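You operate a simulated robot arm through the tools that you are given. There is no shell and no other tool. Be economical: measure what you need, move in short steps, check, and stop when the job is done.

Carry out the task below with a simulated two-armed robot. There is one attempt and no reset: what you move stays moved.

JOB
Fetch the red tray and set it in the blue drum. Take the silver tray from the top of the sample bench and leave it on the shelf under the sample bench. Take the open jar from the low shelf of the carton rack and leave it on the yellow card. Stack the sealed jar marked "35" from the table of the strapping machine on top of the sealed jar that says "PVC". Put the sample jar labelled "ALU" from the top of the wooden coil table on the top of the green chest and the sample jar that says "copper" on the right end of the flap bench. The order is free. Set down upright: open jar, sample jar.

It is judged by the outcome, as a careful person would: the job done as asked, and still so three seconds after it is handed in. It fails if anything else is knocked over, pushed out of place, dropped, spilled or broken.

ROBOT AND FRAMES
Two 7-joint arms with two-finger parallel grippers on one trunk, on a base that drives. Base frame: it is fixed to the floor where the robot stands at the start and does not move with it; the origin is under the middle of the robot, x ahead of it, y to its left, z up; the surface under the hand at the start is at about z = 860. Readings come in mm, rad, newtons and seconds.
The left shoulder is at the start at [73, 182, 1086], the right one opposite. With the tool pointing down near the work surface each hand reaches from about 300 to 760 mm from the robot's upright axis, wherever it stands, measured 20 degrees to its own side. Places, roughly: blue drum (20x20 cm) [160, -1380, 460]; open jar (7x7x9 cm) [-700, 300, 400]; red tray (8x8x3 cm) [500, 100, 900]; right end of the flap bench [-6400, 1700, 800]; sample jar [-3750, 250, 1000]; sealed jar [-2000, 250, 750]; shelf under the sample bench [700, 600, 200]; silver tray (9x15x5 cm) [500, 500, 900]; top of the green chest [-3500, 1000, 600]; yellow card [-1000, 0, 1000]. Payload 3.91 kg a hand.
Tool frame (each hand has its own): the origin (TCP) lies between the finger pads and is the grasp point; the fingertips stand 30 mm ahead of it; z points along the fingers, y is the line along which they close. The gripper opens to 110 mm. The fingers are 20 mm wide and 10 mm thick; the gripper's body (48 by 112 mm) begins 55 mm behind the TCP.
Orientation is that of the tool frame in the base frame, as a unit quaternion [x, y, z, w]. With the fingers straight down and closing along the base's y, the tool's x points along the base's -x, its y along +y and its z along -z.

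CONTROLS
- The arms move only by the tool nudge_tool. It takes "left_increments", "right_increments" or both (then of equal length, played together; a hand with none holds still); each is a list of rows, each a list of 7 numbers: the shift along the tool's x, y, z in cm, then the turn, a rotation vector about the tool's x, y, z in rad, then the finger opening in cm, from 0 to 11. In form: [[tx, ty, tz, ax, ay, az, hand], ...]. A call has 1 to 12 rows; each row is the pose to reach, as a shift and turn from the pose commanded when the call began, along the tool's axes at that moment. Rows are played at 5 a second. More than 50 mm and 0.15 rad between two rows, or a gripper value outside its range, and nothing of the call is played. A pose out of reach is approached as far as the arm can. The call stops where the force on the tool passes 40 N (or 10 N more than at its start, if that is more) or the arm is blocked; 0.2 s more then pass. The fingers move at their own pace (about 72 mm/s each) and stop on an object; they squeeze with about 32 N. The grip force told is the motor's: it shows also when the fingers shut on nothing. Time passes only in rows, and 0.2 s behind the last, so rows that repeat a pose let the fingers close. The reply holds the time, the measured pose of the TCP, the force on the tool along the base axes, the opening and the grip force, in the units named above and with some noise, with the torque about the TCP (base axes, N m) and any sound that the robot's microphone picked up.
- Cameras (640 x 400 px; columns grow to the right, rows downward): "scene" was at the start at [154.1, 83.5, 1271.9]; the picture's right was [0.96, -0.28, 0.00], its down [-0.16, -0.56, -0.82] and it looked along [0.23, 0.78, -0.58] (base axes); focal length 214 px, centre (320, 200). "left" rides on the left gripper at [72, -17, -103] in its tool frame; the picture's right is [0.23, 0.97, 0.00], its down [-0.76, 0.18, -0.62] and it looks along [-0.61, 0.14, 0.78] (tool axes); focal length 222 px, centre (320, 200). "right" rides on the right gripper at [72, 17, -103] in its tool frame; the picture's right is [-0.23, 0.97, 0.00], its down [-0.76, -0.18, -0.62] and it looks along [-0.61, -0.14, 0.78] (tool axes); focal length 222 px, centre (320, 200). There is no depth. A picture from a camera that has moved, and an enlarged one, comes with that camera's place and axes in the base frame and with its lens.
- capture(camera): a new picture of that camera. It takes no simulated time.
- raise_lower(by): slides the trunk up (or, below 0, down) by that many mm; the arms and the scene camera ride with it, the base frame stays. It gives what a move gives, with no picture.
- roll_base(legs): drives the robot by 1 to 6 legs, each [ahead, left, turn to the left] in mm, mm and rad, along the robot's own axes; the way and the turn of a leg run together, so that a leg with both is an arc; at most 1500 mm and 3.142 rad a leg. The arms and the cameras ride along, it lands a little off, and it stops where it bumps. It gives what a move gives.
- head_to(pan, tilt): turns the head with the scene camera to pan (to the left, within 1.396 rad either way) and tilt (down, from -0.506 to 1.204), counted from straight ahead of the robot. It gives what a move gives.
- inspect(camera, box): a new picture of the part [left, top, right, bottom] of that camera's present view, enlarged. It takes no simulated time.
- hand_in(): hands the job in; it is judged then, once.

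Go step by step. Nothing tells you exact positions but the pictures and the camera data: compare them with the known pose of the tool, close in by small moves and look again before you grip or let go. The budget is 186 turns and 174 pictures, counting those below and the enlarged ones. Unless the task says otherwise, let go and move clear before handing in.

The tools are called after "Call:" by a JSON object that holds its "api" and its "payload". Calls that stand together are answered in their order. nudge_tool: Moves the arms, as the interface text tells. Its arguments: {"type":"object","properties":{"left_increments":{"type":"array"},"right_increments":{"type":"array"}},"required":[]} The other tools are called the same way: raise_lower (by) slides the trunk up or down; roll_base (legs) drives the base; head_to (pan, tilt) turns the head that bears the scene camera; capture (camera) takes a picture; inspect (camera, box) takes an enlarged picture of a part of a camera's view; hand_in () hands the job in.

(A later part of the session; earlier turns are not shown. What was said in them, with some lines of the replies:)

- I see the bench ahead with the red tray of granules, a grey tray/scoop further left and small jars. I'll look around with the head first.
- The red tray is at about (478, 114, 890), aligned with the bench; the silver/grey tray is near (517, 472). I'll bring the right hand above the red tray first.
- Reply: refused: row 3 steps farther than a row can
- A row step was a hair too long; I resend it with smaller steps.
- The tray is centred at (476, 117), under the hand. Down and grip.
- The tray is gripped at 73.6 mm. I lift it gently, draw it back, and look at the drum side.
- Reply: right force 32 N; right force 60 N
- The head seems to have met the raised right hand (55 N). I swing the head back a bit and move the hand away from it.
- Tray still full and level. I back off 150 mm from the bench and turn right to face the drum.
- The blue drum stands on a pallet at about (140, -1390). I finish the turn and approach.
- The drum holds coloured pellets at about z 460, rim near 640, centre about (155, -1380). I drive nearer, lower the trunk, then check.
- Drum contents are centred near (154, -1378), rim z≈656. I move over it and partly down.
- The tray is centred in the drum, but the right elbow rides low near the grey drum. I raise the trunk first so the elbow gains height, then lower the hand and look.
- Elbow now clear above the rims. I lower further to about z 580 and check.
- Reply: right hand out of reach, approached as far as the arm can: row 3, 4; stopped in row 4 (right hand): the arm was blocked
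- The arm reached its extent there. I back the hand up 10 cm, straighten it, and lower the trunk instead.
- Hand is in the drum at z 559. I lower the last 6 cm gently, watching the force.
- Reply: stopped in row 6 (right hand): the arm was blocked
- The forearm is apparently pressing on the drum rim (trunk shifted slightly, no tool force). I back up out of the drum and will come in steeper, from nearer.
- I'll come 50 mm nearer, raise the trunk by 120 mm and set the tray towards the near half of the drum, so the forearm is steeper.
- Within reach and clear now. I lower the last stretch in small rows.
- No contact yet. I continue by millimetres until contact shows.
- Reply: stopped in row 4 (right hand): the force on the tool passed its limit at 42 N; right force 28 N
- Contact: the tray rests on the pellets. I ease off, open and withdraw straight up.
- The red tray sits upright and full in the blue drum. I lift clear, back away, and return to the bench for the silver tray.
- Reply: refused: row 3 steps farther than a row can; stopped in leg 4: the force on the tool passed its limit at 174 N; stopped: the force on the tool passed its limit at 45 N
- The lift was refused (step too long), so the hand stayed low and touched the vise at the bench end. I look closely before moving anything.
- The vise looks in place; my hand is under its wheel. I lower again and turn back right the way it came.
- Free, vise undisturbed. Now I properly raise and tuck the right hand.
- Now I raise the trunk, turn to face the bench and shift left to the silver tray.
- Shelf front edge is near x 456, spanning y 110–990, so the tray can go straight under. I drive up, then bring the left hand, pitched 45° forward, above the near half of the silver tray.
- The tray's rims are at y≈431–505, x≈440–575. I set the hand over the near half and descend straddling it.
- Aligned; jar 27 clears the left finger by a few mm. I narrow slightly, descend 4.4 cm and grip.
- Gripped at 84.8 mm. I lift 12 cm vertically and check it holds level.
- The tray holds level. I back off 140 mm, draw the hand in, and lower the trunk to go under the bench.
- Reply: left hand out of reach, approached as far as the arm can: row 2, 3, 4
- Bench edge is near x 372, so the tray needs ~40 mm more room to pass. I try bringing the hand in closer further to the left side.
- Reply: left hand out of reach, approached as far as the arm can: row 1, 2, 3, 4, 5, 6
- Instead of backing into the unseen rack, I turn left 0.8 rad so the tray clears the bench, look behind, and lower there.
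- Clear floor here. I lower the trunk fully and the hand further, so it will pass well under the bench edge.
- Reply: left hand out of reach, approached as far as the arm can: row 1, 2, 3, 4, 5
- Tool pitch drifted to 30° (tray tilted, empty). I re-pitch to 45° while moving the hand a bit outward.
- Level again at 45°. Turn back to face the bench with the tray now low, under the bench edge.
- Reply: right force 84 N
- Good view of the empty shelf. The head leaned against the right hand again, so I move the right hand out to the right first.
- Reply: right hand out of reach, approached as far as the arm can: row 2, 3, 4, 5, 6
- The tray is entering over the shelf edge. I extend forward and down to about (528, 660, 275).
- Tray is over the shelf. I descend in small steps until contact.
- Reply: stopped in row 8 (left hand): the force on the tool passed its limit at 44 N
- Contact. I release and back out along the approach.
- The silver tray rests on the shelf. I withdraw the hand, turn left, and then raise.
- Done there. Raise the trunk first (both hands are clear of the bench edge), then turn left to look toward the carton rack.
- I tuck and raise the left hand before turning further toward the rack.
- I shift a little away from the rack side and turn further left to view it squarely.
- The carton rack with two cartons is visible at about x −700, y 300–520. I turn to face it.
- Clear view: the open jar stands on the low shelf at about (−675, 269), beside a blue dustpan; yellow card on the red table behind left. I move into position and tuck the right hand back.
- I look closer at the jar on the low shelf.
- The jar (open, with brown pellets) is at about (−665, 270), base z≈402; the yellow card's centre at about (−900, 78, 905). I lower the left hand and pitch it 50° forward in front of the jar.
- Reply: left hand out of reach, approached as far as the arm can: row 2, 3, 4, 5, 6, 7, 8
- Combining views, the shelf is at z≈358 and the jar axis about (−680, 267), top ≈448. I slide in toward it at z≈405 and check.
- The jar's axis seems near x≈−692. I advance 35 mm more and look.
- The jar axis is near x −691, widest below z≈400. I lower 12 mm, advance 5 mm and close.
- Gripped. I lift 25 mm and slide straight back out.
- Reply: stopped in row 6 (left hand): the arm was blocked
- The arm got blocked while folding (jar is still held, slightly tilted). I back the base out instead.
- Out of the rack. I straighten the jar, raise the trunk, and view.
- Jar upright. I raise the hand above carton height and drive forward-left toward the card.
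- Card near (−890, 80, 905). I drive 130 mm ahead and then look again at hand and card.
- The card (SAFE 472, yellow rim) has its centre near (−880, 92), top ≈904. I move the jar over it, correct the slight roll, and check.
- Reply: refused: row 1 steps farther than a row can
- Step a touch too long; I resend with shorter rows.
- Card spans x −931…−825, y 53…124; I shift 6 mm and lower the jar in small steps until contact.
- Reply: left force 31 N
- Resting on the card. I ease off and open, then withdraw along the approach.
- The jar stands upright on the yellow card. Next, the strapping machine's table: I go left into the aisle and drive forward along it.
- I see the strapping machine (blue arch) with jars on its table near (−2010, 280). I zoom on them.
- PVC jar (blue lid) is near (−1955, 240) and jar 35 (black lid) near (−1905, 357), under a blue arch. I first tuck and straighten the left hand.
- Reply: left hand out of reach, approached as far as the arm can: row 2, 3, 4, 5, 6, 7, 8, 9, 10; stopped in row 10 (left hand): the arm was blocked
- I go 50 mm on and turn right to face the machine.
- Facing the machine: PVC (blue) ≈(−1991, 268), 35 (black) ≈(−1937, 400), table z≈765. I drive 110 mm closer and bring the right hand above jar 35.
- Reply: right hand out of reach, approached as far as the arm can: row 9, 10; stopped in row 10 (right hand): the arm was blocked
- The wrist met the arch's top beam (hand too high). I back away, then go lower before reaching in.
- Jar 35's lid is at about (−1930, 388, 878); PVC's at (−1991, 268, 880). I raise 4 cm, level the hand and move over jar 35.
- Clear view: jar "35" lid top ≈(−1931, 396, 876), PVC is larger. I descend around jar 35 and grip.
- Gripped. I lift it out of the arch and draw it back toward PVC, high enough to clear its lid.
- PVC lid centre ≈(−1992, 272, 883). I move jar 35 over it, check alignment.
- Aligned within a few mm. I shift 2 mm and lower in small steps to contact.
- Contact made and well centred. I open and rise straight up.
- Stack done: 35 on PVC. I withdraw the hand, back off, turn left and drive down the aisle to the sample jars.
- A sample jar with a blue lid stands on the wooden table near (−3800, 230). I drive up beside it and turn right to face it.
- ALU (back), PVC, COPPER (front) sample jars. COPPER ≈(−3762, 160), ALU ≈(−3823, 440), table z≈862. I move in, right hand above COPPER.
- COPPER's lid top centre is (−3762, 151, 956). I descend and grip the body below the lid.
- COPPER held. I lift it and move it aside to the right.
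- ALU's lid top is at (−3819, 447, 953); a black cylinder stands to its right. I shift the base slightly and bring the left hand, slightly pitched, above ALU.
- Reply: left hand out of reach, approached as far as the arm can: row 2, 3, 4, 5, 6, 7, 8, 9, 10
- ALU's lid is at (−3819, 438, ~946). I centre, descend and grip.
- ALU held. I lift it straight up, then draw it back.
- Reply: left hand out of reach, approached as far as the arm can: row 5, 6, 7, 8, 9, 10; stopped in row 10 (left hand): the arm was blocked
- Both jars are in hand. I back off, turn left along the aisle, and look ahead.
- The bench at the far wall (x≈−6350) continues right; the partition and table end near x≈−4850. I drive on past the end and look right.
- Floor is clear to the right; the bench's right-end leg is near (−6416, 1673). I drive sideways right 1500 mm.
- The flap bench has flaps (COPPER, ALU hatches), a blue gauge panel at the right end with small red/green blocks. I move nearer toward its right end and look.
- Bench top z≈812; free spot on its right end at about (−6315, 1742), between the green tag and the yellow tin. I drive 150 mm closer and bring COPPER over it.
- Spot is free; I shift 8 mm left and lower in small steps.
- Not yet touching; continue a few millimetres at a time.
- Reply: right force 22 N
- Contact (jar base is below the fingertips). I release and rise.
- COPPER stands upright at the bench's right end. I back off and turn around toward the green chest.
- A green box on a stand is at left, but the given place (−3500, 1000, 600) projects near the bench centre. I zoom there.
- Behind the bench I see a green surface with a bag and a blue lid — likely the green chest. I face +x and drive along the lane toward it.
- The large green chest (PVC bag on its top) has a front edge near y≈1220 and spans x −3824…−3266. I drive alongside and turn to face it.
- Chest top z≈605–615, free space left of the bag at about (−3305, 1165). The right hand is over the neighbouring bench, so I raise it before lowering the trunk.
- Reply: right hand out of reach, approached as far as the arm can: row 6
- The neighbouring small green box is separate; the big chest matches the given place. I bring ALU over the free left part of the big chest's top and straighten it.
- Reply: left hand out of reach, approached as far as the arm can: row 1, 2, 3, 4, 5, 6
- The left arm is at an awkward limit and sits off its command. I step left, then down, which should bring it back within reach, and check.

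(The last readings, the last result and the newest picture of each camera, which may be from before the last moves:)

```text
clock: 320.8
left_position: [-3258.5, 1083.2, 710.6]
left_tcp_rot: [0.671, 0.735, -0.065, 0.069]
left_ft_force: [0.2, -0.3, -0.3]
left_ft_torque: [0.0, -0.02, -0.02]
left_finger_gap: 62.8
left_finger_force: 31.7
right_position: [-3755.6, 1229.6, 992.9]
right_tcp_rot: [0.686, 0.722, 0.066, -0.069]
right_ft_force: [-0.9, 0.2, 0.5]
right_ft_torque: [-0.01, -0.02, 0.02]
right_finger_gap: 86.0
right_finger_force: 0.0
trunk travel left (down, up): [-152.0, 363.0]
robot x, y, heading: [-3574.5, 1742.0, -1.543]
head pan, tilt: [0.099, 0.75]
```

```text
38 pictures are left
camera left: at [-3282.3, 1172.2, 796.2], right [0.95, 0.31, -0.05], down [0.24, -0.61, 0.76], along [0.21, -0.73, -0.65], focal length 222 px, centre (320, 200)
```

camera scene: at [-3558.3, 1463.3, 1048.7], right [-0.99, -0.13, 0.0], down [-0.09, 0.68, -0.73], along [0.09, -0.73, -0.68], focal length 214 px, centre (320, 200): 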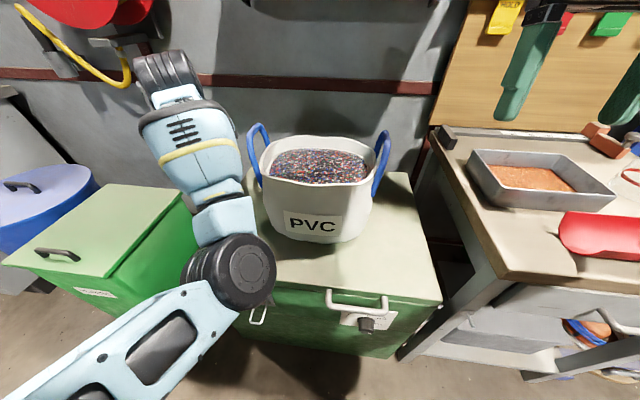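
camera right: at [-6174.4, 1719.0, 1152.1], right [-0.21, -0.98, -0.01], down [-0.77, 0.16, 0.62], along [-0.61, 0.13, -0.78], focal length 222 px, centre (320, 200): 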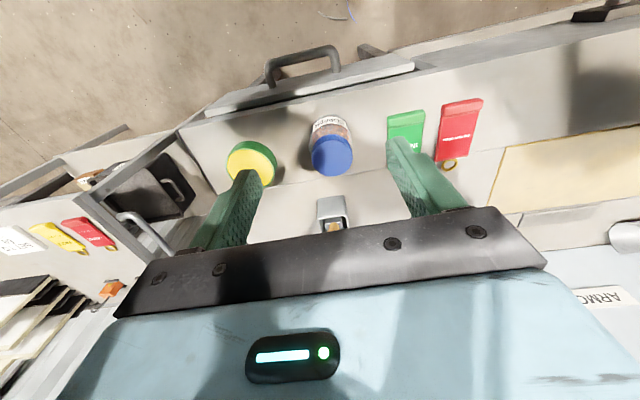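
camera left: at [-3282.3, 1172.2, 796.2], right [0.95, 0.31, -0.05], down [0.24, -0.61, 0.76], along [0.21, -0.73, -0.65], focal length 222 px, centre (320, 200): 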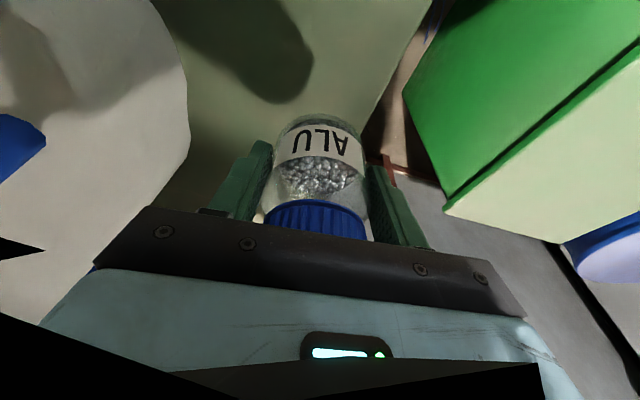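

Within reach again and the jar is upright. The chest's left edge is at x≈−3213, the bag begins near −3360; I move to about (−3283, 1123) and down.

Call:
{"api": "nudge_tool", "payload": {"left_increments": [[2, -1, 0, 0, 0, 0, 4.5], [4, -2.1, 0, 0, 0, 0, 4.5], [4.3, -2.1, 1.5, 0, 0, 0, 4.5], [4.6, -2.1, 2.9, 0, 0, 0, 4.5]]}}

Call:
{"api": "capture", "payload": {"camera": "left"}}

Call:
{"api": "capture", "payload": {"camera": "scene"}}

```text
clock: 321.8
left_position: [-3268.7, 1120.2, 676.4]
left_tcp_rot: [0.665, 0.741, -0.063, 0.075]
left_ft_force: [0.6, 0.2, -1.0]
left_ft_torque: [0.0, 0.01, 0.0]
left_finger_gap: 62.7
left_finger_force: 32.0
left hand out of reach, approached as far as the arm can: row 2, 3
right_position: [-3755.2, 1229.0, 990.8]
right_tcp_rot: [0.686, 0.722, 0.066, -0.069]
right_ft_force: [-0.6, 0.4, 0.3]
right_ft_torque: [0.01, 0.03, 0.0]
right_finger_gap: 86.0
right_finger_force: 0.0
trunk travel left (down, up): [-152.0, 363.0]
robot x, y, heading: [-3572.7, 1741.6, -1.545]
head pan, tilt: [0.099, 0.75]
```

```text
37 pictures are left
camera left: at [-3296.3, 1208.4, 761.9], right [0.94, 0.33, -0.04], down [0.24, -0.6, 0.76], along [0.23, -0.73, -0.65], focal length 222 px, centre (320, 200)
```

left: 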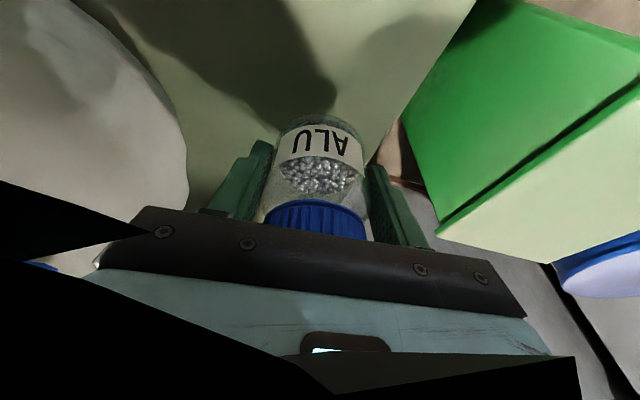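

```text
36 pictures are left
camera scene: at [-3558.6, 1463.0, 1048.6], right [-0.99, -0.13, 0.0], down [-0.09, 0.68, -0.73], along [0.09, -0.73, -0.68], focal length 214 px, centre (320, 200)
```

scene: 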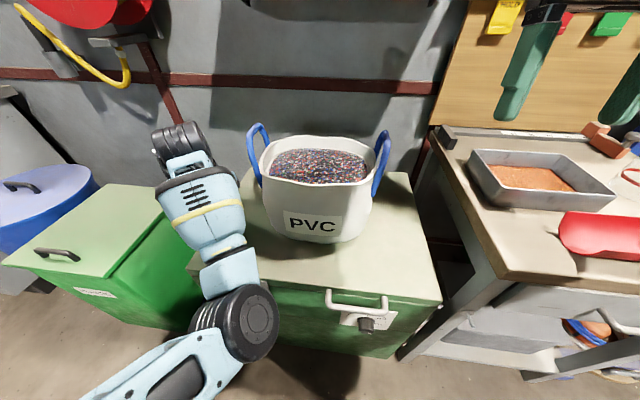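

Almost in place; I shift 10 mm inward and lower in small steps to contact.

Call:
{"api": "nudge_tool", "payload": {"left_increments": [[0.1, -0.6, 0.4, 0, 0, 0, 4.5], [0.2, -1.1, 0.8, 0, 0, 0, 4.5], [0.25, -1.1, 1.2, 0, 0, 0, 4.5], [0.3, -1.1, 1.5, 0, 0, 0, 4.5], [0.36, -1.1, 1.8, 0, 0, 0, 4.5], [0.42, -1.1, 2.1, 0, 0, 0, 4.5], [0.48, -1.1, 2.4, 0, 0, 0, 4.5], [0.54, -1.1, 2.7, 0, 0, 0, 4.5], [0.6, -1.1, 3.0, 0, 0, 0, 4.5]]}}

Call:
{"api": "capture", "payload": {"camera": "left"}}

```text
clock: 323.8
left_position: [-3293.5, 1120.4, 641.8]
left_tcp_rot: [0.671, 0.736, -0.067, 0.07]
left_ft_force: [-0.3, 0.1, -1.6]
left_ft_torque: [0.02, -0.01, -0.02]
left_finger_gap: 62.7
left_finger_force: 31.7
right_position: [-3756.1, 1228.4, 992.3]
right_tcp_rot: [0.686, 0.721, 0.066, -0.069]
right_ft_force: [-0.4, -0.1, 0.4]
right_ft_torque: [0.01, 0.0, -0.02]
right_finger_gap: 86.1
right_finger_force: 0.0
trunk travel left (down, up): [-152.0, 363.0]
robot x, y, heading: [-3569.6, 1745.1, -1.542]
head pan, tilt: [0.099, 0.75]
```

```text
35 pictures are left
camera left: at [-3317.1, 1208.7, 729.1], right [0.95, 0.31, -0.05], down [0.24, -0.61, 0.76], along [0.21, -0.73, -0.65], focal length 222 px, centre (320, 200)
```

left: 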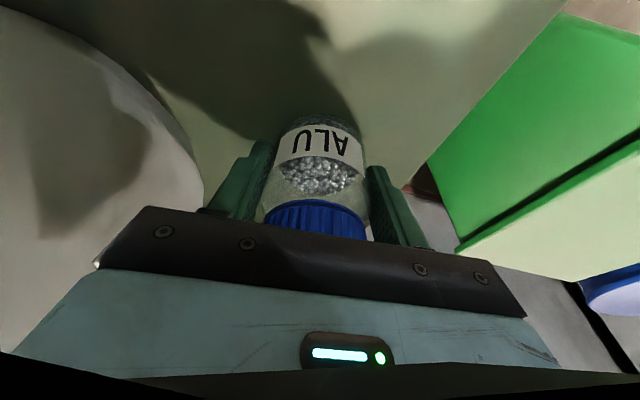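

No contact yet; the top is lower than estimated. I continue down in 4 mm steps.

Call:
{"api": "nudge_tool", "payload": {"left_increments": [[0.08, 0.3, 0.4, 0, 0, 0, 4.5], [0.16, 0.3, 0.8, 0, 0, 0, 4.5], [0.24, 0.3, 1.2, 0, 0, 0, 4.5], [0.32, 0.3, 1.6, 0, 0, 0, 4.5], [0.4, 0.3, 2.0, 0, 0, 0, 4.5], [0.48, 0.3, 2.4, 0, 0, 0, 4.5], [0.56, 0.3, 2.8, 0, 0, 0, 4.5], [0.64, 0.3, 3.2, 0, 0, 0, 4.5]]}}

Call:
{"api": "capture", "payload": {"camera": "left"}}

```text
clock: 325.1
left_position: [-3289.1, 1119.0, 628.8]
left_tcp_rot: [0.67, 0.735, -0.07, 0.076]
left_ft_force: [-1.4, 4.9, 18.5]
left_ft_torque: [0.43, 0.03, 0.03]
left_finger_gap: 62.7
left_finger_force: 31.5
right_position: [-3756.3, 1230.7, 992.6]
right_tcp_rot: [0.685, 0.722, 0.066, -0.069]
right_ft_force: [0.3, 0.3, -0.2]
right_ft_torque: [0.02, -0.03, 0.03]
right_finger_gap: 85.9
right_finger_force: 0.0
trunk travel left (down, up): [-152.0, 363.0]
robot x, y, heading: [-3571.5, 1744.6, -1.541]
head pan, tilt: [0.099, 0.75]
stopped in row 6 (left hand): the force on the tool passed its limit at 44 N (the readings are from after the stop); the commanded pose is now the measured one
```

```text
34 pictures are left
camera left: at [-3314.1, 1209.3, 713.6], right [0.95, 0.31, -0.05], down [0.24, -0.6, 0.77], along [0.21, -0.74, -0.64], focal length 222 px, centre (320, 200)
```

left: 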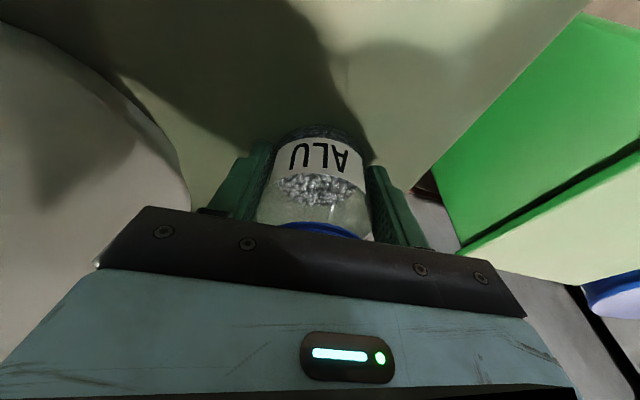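

The jar rests on the chest (it slid slightly up in the grip). I open carefully and rise straight up.

Call:
{"api": "nudge_tool", "payload": {"left_increments": [[0, 0, -0.1, 0, 0, 0, 6.2], [0, 0, -0.1, 0, 0, 0, 6.8], [0, 0, -0.1, 0, 0, 0, 7.8], [0, 0, -0.1, 0, 0, 0, 8.4], [0, 0, -0.1, 0, 0, 0, 8.4], [-0.3, 0, -1.5, 0, 0, 0, 8.4], [-0.8, 0, -4, 0, 0, 0, 8.4], [-1.6, 0, -8, 0, 0, 0, 8.4], [-2.4, 0, -12, 0, 0, 0, 8.4]]}}

Call:
{"api": "capture", "payload": {"camera": "left"}}

Call:
{"api": "capture", "payload": {"camera": "scene"}}

```text
clock: 327.1
left_position: [-3258.9, 1093.0, 726.4]
left_tcp_rot: [0.663, 0.743, -0.056, 0.077]
left_ft_force: [0.1, 0.3, -0.4]
left_ft_torque: [-0.02, 0.0, -0.04]
left_finger_gap: 83.9
left_finger_force: 0.1
left hand out of reach, approached as far as the arm can: row 8, 9
right_position: [-3755.6, 1229.5, 991.2]
right_tcp_rot: [0.686, 0.721, 0.067, -0.069]
right_ft_force: [-0.5, -0.5, 0.3]
right_ft_torque: [-0.01, 0.01, 0.01]
right_finger_gap: 86.0
right_finger_force: 0.0
trunk travel left (down, up): [-152.0, 363.0]
robot x, y, heading: [-3574.7, 1741.5, -1.539]
head pan, tilt: [0.099, 0.75]
```

```text
33 pictures are left
camera left: at [-3286.6, 1182.2, 813.7], right [0.94, 0.33, -0.03], down [0.23, -0.61, 0.76], along [0.24, -0.72, -0.65], focal length 222 px, centre (320, 200)
```

left: 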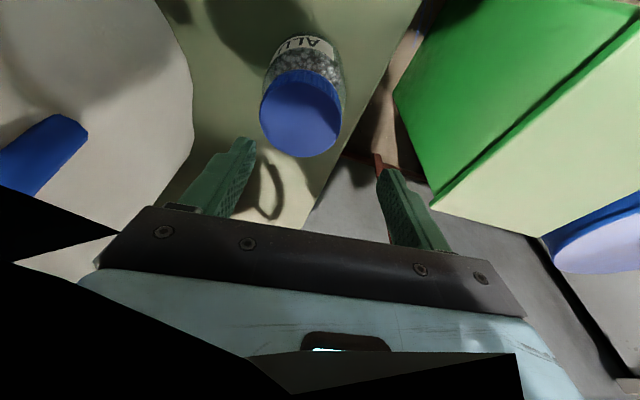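

```text
32 pictures are left
camera scene: at [-3558.8, 1463.5, 1048.8], right [-0.99, -0.13, 0.0], down [-0.09, 0.68, -0.73], along [0.09, -0.73, -0.68], focal length 214 px, centre (320, 200)
```

scene: 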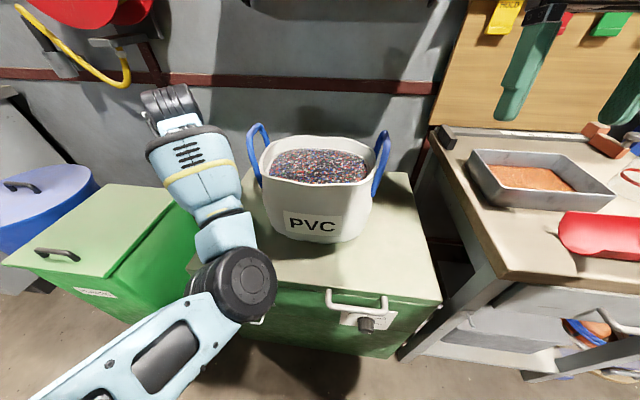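

ALU stands upright on the chest. I raise the trunk to lift clear and back off, then verify.

Call:
{"api": "raise_lower", "payload": {"by": 200}}

Call:
{"api": "roll_base", "payload": {"legs": [[-200, 0, 0]]}}

Call:
{"api": "head_to", "payload": {"pan": 0.3, "tilt": 0.6}}

Call:
{"api": "capture", "payload": {"camera": "left"}}

Call:
{"api": "capture", "payload": {"camera": "scene"}}

```text
clock: 329.3
left_position: [-3274.1, 1091.4, 931.7]
left_tcp_rot: [0.67, 0.735, -0.068, 0.072]
left_ft_force: [0.8, -0.2, 0.4]
left_ft_torque: [-0.02, -0.01, -0.04]
left_finger_gap: 84.1
left_finger_force: 0.1
right_position: [-3755.2, 1228.1, 1192.0]
right_tcp_rot: [0.686, 0.722, 0.066, -0.069]
right_ft_force: [1.0, -0.8, 0.0]
right_ft_torque: [0.0, -0.02, 0.0]
right_finger_gap: 86.0
right_finger_force: 0.1
trunk travel left (down, up): [-352.0, 163.0]
robot x, y, heading: [-3570.7, 1742.7, -1.542]
head pan, tilt: [0.099, 0.75]
```

```text
clock: 330.9
left_position: [-3281.5, 1291.0, 933.7]
left_tcp_rot: [0.671, 0.735, -0.068, 0.072]
left_ft_force: [0.5, -1.0, 0.0]
left_ft_torque: [-0.05, 0.02, -0.04]
left_finger_gap: 84.1
left_finger_force: 0.1
right_position: [-3762.3, 1430.6, 1191.0]
right_tcp_rot: [0.687, 0.721, 0.066, -0.069]
right_ft_force: [-0.9, 0.7, 0.3]
right_ft_torque: [-0.01, -0.01, -0.05]
right_finger_gap: 85.9
right_finger_force: 0.2
trunk travel left (down, up): [-352.0, 163.0]
robot x, y, heading: [-3580.2, 1939.7, -1.544]
head pan, tilt: [0.099, 0.75]
```

```text
clock: 331.6
left_position: [-3281.7, 1291.1, 932.8]
left_tcp_rot: [0.671, 0.734, -0.069, 0.072]
left_ft_force: [0.3, 0.3, -0.5]
left_ft_torque: [0.0, 0.02, 0.01]
left_finger_gap: 83.8
left_finger_force: 0.1
right_position: [-3762.7, 1428.9, 1192.3]
right_tcp_rot: [0.687, 0.72, 0.067, -0.069]
right_ft_force: [0.6, -0.1, 0.1]
right_ft_torque: [0.0, -0.03, -0.02]
right_finger_gap: 86.0
right_finger_force: 0.1
trunk travel left (down, up): [-352.0, 163.0]
robot x, y, heading: [-3577.6, 1941.9, -1.548]
head pan, tilt: [0.3, 0.6]
```

```text
31 pictures are left
camera left: at [-3305.0, 1379.7, 1019.3], right [0.95, 0.31, -0.05], down [0.23, -0.6, 0.76], along [0.21, -0.73, -0.65], focal length 222 px, centre (320, 200)
```

left: 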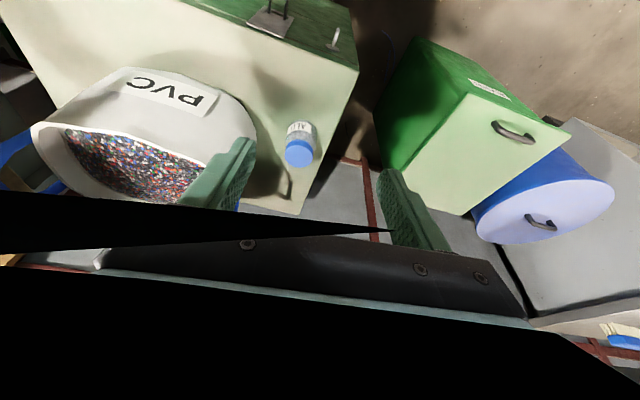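

```text
30 pictures are left
camera scene: at [-3548.4, 1726.0, 1275.0], right [-0.95, -0.32, 0.0], down [-0.18, 0.54, -0.82], along [0.26, -0.78, -0.57], focal length 214 px, centre (320, 200)
```

scene: 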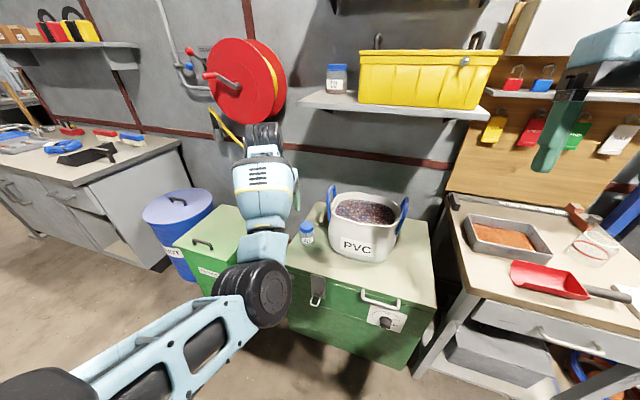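

Call:
{"api": "hand_in", "payload": {}}

```text
The job is handed in.
```

All six moves are finished and handed in:

- **Red tray:** upright and still full, in the blue drum.
- **Silver tray:** on the shelf under the sample bench.
- **Open jar:** upright on the yellow card.
- **Jar "35":** stacked on the sealed "PVC" jar.
- **"ALU" sample jar:** upright on the green chest.
- **"Copper" sample jar:** upright on the right end of the flap bench.

While I was turning back from the drum, my right hand hit the bench vise hard (174 N). The vise and the things around it looked undisturbed in the pictures afterwards.
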